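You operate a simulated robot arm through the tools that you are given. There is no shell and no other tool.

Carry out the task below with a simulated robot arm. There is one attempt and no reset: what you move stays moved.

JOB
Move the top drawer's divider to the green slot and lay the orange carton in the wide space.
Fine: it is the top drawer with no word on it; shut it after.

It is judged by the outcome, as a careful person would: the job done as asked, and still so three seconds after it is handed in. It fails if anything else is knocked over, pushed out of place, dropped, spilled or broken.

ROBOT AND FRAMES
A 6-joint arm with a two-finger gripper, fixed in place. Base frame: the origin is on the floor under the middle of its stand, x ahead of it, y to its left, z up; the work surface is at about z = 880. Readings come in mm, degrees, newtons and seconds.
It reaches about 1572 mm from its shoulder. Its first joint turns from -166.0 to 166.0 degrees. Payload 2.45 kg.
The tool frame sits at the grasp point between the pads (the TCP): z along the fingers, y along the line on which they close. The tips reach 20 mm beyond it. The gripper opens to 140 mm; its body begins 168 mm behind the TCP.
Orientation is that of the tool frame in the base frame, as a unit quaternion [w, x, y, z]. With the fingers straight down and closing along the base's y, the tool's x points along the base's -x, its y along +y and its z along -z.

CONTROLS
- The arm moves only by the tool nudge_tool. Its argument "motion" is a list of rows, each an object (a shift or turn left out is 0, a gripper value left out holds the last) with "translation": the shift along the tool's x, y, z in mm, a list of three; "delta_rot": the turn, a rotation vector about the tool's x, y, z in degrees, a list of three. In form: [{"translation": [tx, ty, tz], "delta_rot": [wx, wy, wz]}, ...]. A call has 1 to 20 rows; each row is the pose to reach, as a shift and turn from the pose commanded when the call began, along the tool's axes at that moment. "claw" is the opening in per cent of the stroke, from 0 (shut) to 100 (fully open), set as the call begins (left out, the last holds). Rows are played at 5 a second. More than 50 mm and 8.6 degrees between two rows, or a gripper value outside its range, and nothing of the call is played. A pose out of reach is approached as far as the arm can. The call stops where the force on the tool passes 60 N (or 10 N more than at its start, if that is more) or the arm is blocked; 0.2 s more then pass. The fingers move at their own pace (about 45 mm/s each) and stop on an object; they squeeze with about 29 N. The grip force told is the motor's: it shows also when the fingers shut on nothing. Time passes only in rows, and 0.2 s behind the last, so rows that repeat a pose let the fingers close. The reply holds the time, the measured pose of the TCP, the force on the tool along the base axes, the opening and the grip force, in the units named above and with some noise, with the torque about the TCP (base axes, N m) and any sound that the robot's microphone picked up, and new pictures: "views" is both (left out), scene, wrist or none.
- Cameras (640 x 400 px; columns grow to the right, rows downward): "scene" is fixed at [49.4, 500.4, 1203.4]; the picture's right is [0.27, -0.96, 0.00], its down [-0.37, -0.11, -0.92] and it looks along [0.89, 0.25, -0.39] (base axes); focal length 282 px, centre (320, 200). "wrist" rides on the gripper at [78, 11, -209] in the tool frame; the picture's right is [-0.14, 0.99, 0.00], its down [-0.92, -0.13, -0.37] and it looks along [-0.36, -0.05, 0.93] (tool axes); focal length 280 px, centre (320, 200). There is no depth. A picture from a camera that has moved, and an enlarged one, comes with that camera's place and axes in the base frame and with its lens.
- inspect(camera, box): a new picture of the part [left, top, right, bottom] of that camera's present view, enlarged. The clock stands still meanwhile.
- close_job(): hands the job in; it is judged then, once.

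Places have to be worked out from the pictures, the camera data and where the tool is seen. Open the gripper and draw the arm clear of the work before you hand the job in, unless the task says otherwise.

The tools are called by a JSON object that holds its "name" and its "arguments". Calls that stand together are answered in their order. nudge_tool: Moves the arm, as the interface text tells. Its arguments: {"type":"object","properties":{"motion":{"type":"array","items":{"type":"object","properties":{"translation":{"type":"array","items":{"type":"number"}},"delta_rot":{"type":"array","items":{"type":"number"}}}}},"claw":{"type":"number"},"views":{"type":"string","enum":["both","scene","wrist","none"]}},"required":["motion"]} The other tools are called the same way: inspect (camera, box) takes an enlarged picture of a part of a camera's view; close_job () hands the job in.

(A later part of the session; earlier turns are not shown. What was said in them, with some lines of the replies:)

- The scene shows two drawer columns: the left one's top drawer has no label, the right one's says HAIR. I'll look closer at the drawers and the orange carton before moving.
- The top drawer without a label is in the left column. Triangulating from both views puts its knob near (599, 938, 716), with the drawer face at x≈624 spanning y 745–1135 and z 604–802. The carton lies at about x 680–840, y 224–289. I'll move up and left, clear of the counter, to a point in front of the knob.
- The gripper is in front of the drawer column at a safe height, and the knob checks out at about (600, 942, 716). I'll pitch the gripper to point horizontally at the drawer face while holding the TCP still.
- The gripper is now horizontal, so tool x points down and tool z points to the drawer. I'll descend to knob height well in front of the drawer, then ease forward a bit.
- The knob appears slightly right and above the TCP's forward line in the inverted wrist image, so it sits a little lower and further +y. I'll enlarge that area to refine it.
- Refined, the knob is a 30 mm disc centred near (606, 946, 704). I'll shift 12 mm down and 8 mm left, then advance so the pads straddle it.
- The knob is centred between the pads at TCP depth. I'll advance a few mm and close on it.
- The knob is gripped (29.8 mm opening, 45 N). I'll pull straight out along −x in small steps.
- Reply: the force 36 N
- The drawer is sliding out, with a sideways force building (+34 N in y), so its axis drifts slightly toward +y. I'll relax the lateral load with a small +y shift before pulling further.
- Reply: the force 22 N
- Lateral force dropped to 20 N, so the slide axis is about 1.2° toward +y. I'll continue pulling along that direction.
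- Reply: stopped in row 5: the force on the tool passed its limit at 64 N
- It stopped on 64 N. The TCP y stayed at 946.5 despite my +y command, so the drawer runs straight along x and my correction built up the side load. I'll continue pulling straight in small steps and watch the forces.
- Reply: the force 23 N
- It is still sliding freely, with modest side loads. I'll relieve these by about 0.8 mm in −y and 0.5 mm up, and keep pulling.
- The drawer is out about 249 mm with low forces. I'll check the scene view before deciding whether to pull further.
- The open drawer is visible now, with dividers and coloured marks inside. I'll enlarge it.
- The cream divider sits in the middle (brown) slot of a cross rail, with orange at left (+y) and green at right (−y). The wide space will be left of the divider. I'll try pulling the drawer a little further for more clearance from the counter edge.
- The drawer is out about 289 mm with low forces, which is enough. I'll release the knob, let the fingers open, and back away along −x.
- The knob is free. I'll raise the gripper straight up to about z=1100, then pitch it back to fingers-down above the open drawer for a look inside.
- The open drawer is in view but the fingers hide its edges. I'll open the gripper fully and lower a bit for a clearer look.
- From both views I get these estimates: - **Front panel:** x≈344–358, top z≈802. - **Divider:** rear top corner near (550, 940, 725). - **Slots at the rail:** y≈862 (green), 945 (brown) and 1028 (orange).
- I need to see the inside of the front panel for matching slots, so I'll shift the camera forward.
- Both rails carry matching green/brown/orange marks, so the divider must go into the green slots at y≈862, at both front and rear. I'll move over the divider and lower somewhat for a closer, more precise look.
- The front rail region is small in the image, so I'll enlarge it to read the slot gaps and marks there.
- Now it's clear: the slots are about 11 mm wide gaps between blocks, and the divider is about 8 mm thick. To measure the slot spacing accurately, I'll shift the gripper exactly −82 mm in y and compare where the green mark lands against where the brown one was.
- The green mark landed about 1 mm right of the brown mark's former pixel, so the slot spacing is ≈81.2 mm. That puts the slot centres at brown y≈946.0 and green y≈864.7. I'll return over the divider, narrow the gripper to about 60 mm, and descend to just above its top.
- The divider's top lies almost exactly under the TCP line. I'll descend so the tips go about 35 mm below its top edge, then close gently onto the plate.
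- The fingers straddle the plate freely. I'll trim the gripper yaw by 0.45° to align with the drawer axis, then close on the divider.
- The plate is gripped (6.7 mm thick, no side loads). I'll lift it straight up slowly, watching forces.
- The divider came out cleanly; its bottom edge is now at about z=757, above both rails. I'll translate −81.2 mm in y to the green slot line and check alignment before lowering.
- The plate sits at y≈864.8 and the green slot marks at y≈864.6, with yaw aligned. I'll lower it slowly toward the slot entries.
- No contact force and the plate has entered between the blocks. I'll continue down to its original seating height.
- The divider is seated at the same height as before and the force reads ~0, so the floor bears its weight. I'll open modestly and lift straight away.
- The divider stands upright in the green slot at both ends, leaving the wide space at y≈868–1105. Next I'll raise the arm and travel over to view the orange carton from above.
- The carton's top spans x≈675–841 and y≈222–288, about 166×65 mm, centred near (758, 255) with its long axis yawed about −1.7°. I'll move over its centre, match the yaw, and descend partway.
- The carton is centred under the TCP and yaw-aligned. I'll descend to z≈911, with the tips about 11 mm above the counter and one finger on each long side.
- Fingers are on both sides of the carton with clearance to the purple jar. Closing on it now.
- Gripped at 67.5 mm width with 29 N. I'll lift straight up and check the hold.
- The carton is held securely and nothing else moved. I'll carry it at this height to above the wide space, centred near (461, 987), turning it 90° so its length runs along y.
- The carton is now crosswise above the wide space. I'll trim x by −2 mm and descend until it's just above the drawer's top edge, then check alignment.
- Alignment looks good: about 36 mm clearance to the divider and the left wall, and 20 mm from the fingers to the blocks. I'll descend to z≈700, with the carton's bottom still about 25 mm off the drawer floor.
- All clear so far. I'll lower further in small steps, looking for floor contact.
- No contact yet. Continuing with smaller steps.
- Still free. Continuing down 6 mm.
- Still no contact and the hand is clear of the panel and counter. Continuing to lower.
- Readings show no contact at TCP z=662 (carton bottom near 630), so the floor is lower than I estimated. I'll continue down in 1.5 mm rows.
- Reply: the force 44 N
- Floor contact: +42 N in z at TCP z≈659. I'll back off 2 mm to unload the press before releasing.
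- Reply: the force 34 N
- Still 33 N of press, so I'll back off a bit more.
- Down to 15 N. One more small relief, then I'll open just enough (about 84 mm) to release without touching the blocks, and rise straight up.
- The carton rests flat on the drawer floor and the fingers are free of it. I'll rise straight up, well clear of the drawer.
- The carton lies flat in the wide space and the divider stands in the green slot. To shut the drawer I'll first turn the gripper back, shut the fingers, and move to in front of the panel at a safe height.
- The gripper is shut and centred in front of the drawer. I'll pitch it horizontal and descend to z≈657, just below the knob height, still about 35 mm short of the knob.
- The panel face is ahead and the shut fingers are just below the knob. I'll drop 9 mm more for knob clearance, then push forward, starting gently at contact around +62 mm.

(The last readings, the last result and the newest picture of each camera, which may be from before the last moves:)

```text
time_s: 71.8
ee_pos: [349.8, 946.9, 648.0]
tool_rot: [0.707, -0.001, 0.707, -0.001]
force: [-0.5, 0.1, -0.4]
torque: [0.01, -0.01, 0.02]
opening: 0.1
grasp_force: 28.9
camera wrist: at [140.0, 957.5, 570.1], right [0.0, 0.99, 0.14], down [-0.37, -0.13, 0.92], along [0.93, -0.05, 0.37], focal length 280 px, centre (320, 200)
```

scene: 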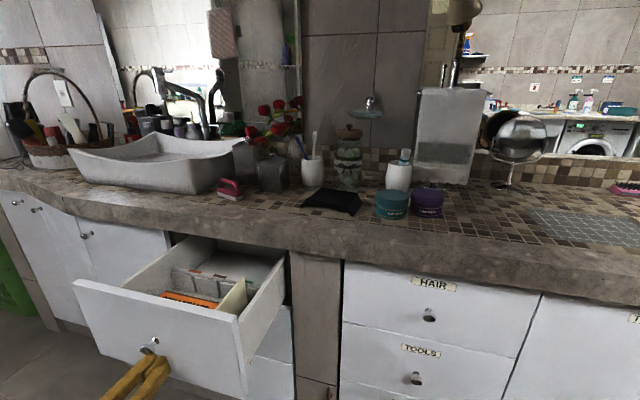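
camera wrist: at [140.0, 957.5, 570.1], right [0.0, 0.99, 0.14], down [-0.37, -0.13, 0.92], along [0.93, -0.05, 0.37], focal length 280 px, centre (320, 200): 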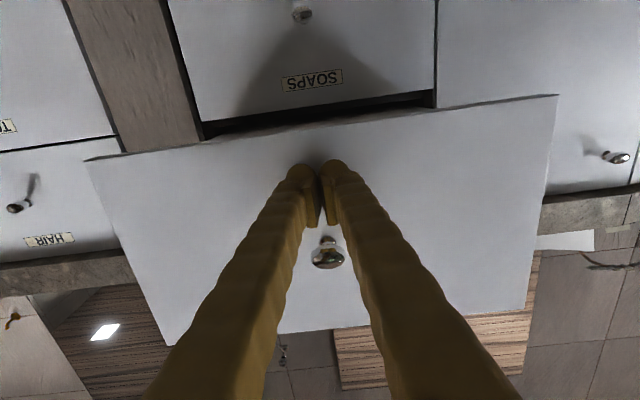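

The drawer is sliding in smoothly with negligible force. I'll keep pushing at a steady pace, slowing before the end.

{"name": "nudge_tool", "arguments": {"motion": [{"translation": [0, 0, 12]}, {"translation": [0, 0, 26]}, {"translation": [0, 0, 41]}, {"translation": [0, 0, 56]}, {"translation": [0, 0, 71]}, {"translation": [0, 0, 86]}, {"translation": [0, 0, 101]}, {"translation": [0, 0, 116]}, {"translation": [0, 0, 131]}, {"translation": [0, 0, 146]}, {"translation": [0, 0, 161]}, {"translation": [0, 0, 176]}, {"translation": [0, 0, 191]}, {"translation": [0, 0, 205]}, {"translation": [0, 0, 217]}, {"translation": [0, 0, 226]}, {"translation": [0, 0, 232]}, {"translation": [0, 0, 236]}], "views": "both"}}

```text
time_s: 75.6
ee_pos: [586.9, 947.6, 648.4]
tool_rot: [0.707, -0.001, 0.707, -0.001]
force: [-0.4, 0.8, 0.1]
torque: [0.02, -0.02, 0.04]
opening: 0.1
grasp_force: 28.8
camera wrist: at [376.7, 957.4, 569.8], right [0.0, 0.99, 0.14], down [-0.37, -0.13, 0.92], along [0.93, -0.05, 0.37], focal length 280 px, centre (320, 200)
```

scene: 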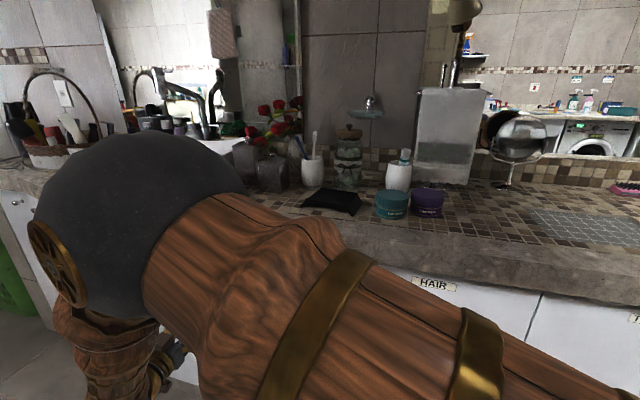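
wrist: 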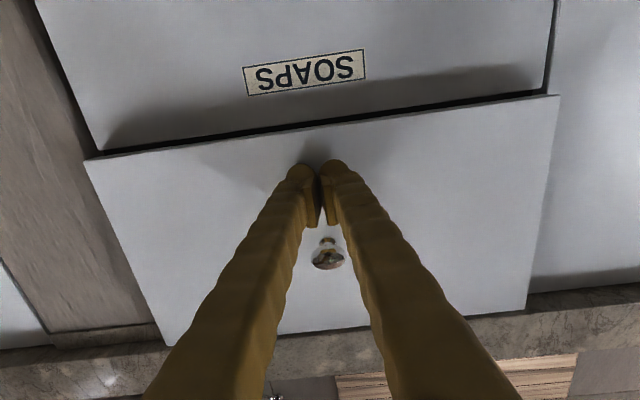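

The panel still protrudes about 25 mm. I'll finish with small 3 mm rows until it seats.

{"name": "nudge_tool", "arguments": {"motion": [{"translation": [0, 0, 4]}, {"translation": [0, 0, 8]}, {"translation": [0, 0, 11]}, {"translation": [0, 0, 14]}, {"translation": [0, 0, 17]}, {"translation": [0, 0, 20]}, {"translation": [0, 0, 22]}], "views": "wrist"}}

```text
time_s: 77.2
ee_pos: [606.4, 947.4, 647.2]
tool_rot: [0.707, 0.001, 0.707, -0.001]
force: [-1.0, 0.1, -0.3]
torque: [0.03, -0.01, 0.03]
opening: 6.0
grasp_force: 30.3
camera wrist: at [398.0, 957.7, 569.8], right [0.0, 0.99, 0.14], down [-0.37, -0.13, 0.92], along [0.93, -0.05, 0.37], focal length 280 px, centre (320, 200)
```

wrist: 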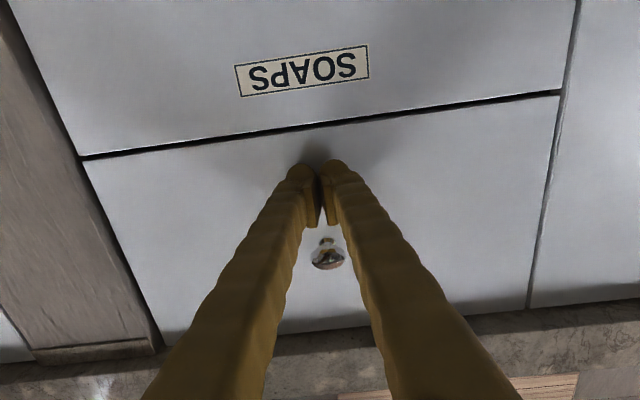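

It looks flush now, with the fingers pressed slightly against the panel. I'll push another couple of mm to confirm it is fully seated.

{"name": "nudge_tool", "arguments": {"motion": [{"translation": [0, 0, 1]}, {"translation": [0, 0, 2]}, {"translation": [0, 0, 3]}], "views": "wrist"}}

{"name": "inspect", "arguments": {"camera": "wrist", "box": [60, 60, 340, 200]}}

```text
time_s: 78.0
ee_pos: [607.7, 947.8, 647.2]
tool_rot: [0.707, -0.002, 0.707, 0.0]
force: [-4.5, 1.5, -1.2]
torque: [-0.07, -0.01, -0.02]
opening: 5.7
grasp_force: 29.5
stopped in row 3: the force on the tool passed its limit at 63 N (the readings are from after the stop); the commanded pose is now the measured one
camera wrist: at [397.9, 957.9, 569.1], right [0.0, 0.99, 0.13], down [-0.37, -0.13, 0.92], along [0.93, -0.05, 0.37], focal length 280 px, centre (320, 200)
```

wrist: 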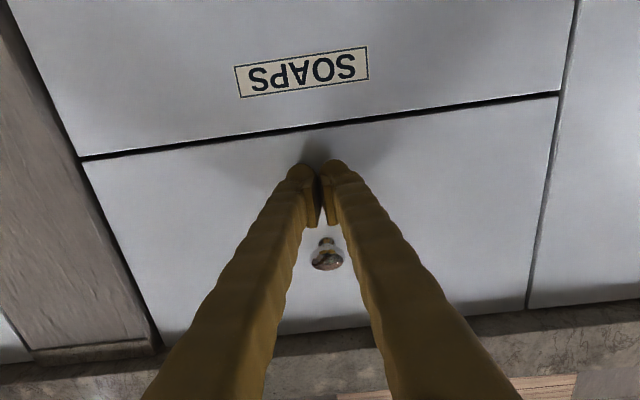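

```text
2.29 times, centred on (200, 130) of wrist
camera zoom: at [397.9, 957.9, 569.1], right [0.0, 0.99, 0.13], down [-0.37, -0.13, 0.92], along [0.93, -0.05, 0.37], focal length 641 px, centre (594, 360)
```

zoom: 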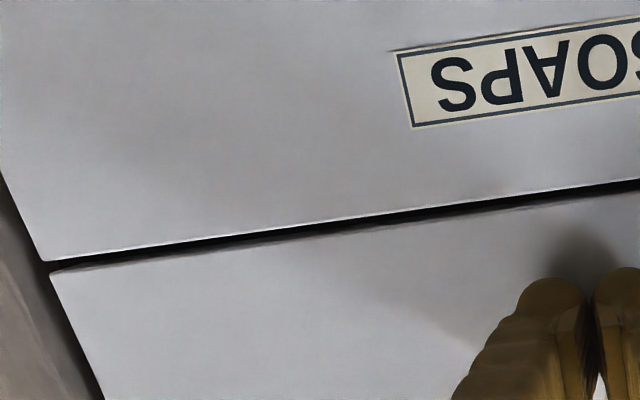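

The push hit a hard stop at 63 N and the face is flush with the SOAPS drawer, so it's shut. I'll back straight off, then raise clear of the counter.

{"name": "nudge_tool", "arguments": {"motion": [{"translation": [0, 0, -10]}, {"translation": [0, 0, -30]}, {"translation": [0, 0, -70]}, {"translation": [0, 0, -115]}, {"translation": [0, 0, -160]}, {"translation": [0, 0, -205]}, {"translation": [0, 0, -250]}, {"translation": [-45, 0, -280]}, {"translation": [-90, 0, -280]}, {"translation": [-135, 0, -280]}, {"translation": [-180, 0, -280]}, {"translation": [-225, 0, -280]}, {"translation": [-270, 0, -280]}, {"translation": [-315, 0, -280]}, {"translation": [-360, 0, -280]}, {"translation": [-405, 0, -280]}, {"translation": [-450, 0, -280]}], "views": "both"}}

{"name": "inspect", "arguments": {"camera": "scene", "box": [130, 210, 330, 400]}}

```text
refused: row 8 steps farther than a row can; nothing moved
```

```text
2.11 times, centred on (230, 305) of scene
camera zoom: at [49.4, 500.4, 1203.4], right [0.27, -0.96, 0.0], down [-0.37, -0.11, -0.92], along [0.89, 0.25, -0.39], focal length 593 px, centre (510, -21)
```

zoom: 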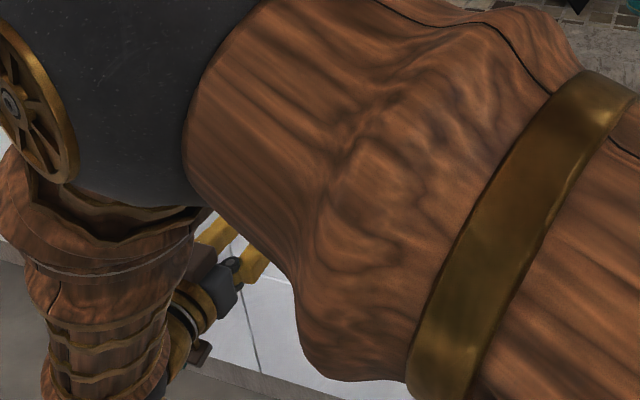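

That call was refused because row 8 stepped too far. I'll resend the retreat with steps within the limit.

{"name": "nudge_tool", "arguments": {"motion": [{"translation": [0, 0, -10]}, {"translation": [0, 0, -30]}, {"translation": [0, 0, -70]}, {"translation": [0, 0, -115]}, {"translation": [0, 0, -160]}, {"translation": [0, 0, -205]}, {"translation": [0, 0, -250]}, {"translation": [-25, 0, -280]}, {"translation": [-70, 0, -280]}, {"translation": [-115, 0, -280]}, {"translation": [-160, 0, -280]}, {"translation": [-205, 0, -280]}, {"translation": [-250, 0, -280]}, {"translation": [-295, 0, -280]}, {"translation": [-340, 0, -280]}, {"translation": [-385, 0, -280]}, {"translation": [-430, 0, -280]}, {"translation": [-455, 0, -280]}], "views": "both"}}

{"name": "inspect", "arguments": {"camera": "scene", "box": [130, 210, 330, 400]}}

```text
time_s: 81.8
ee_pos: [327.1, 949.0, 1101.3]
tool_rot: [0.707, -0.001, 0.707, -0.001]
force: [0.5, 0.2, -0.2]
torque: [-0.01, -0.06, -0.01]
opening: 0.0
grasp_force: 29.7
camera wrist: at [117.8, 959.2, 1023.6], right [0.0, 0.99, 0.13], down [-0.37, -0.12, 0.92], along [0.93, -0.05, 0.37], focal length 280 px, centre (320, 200)
```

scene: 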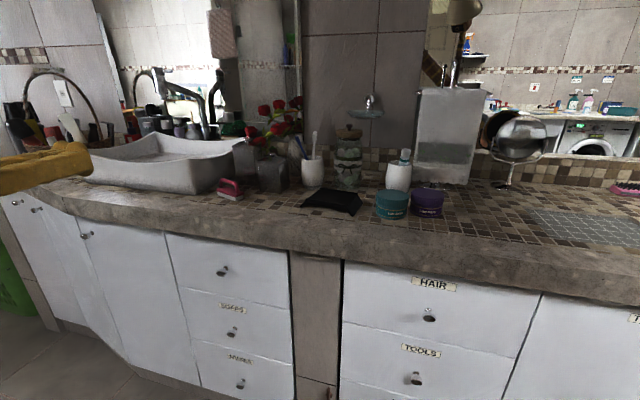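
wrist: 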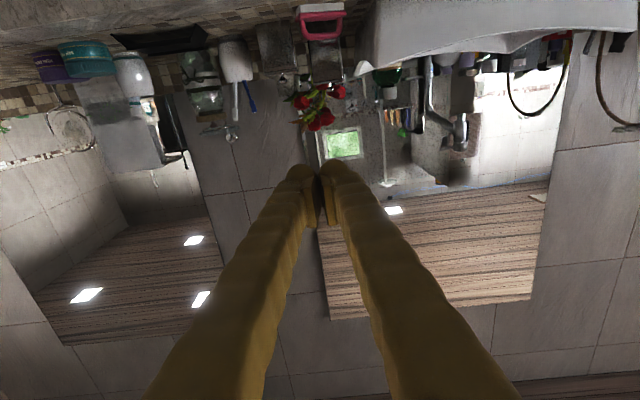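

```text
2.11 times, centred on (230, 305) of scene
camera zoom: at [49.4, 500.4, 1203.4], right [0.27, -0.96, 0.0], down [-0.37, -0.11, -0.92], along [0.89, 0.25, -0.39], focal length 593 px, centre (510, -21)
```

zoom: 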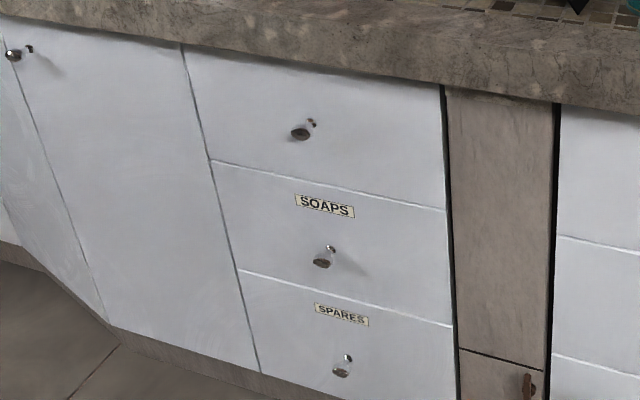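

The drawer looks shut. I'll compare it using the same enlarged view as at the start, and open the gripper.

{"name": "inspect", "arguments": {"camera": "scene", "box": [160, 220, 300, 400]}}

{"name": "nudge_tool", "arguments": {"motion": [{"translation": [0, 0, -10]}, {"translation": [0, 0, -20]}, {"translation": [0, 0, -30]}, {"translation": [0, 0, -30]}, {"translation": [0, 0, -30]}], "claw": 100, "views": "scene"}}

```text
2.22 times, centred on (230, 310) of scene
camera zoom: at [49.4, 500.4, 1203.4], right [0.27, -0.96, 0.0], down [-0.37, -0.11, -0.92], along [0.89, 0.25, -0.39], focal length 626 px, centre (520, -44)
```

zoom: 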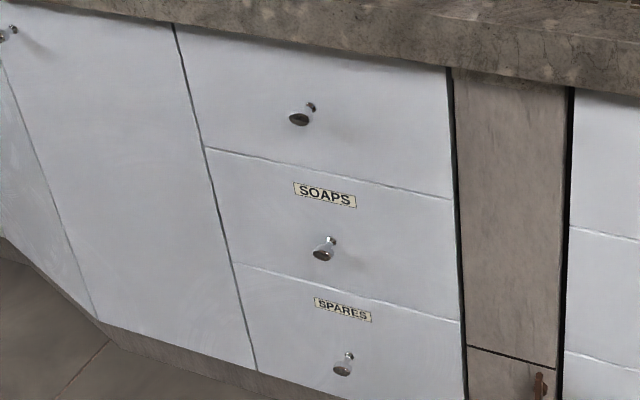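

```text
time_s: 83.0
ee_pos: [297.4, 947.8, 1101.8]
tool_rot: [0.707, -0.002, 0.707, -0.002]
force: [-0.4, -0.5, -0.2]
torque: [0.02, -0.01, -0.01]
opening: 105.9
grasp_force: 0.0
```

scene: 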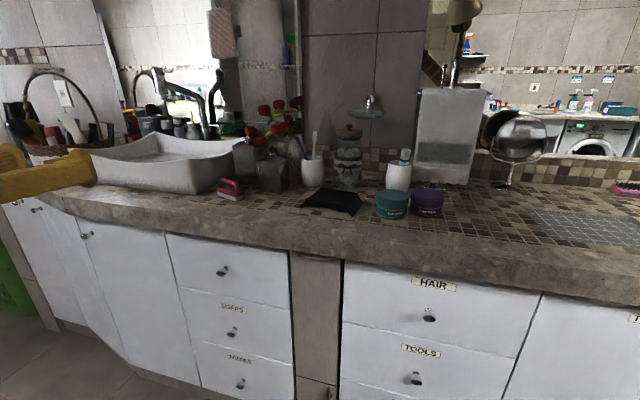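

The enlarged view matches the start exactly: knob and seams are in the same pixels, so the drawer is fully shut, and everything else on the counter is where it was. I'll let the gripper finish opening and draw the arm up a bit more before handing in.

{"name": "nudge_tool", "arguments": {"motion": [{"translation": [-20, 0, -10]}, {"translation": [-40, 0, -20]}, {"translation": [-40, 0, -20]}, {"translation": [-40, 0, -20]}], "claw": 100, "views": "scene"}}

```text
time_s: 84.0
ee_pos: [276.4, 948.6, 1142.5]
tool_rot: [0.707, -0.003, 0.707, -0.001]
force: [0.3, -0.2, -0.7]
torque: [-0.01, 0.01, 0.0]
opening: 140.1
grasp_force: 0.0
```

scene: 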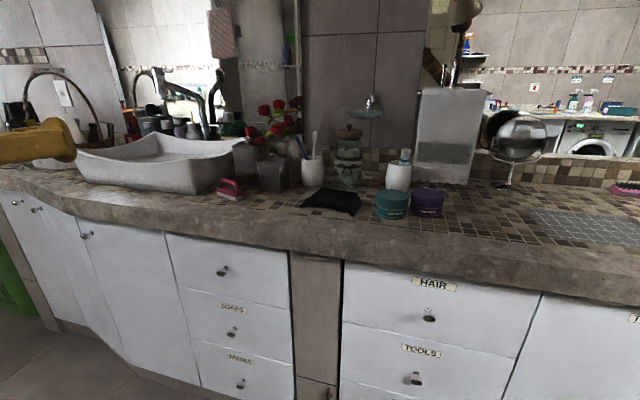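

The gripper is fully open, the arm is clear, the drawer is shut, and nothing else on the counter has moved. I'm handing the job in.

{"name": "close_job", "arguments": {}}

```text
The job is handed in.
```

I did the job and handed it in, but no result has come back yet. The divider is in the green slot, the orange carton lies flat in the wide space beside it, and the unlabelled top drawer is shut.

- **Divider:** I lifted it out of the brown slot and lowered it into the green one. It stands upright in the slots at both front and back.
- **Carton:** I turned it a quarter turn so its length runs across the drawer. It rests on the drawer floor with about 35 mm to spare at each end.
- **Drawer:** I pushed it in until it hit its stop. The view of it afterwards matches the one from the start. I couldn't see inside once it was shut, but the push was slow and steady.

Nothing else on the counter looked moved in the final picture. The gripper is open and the arm is clear.
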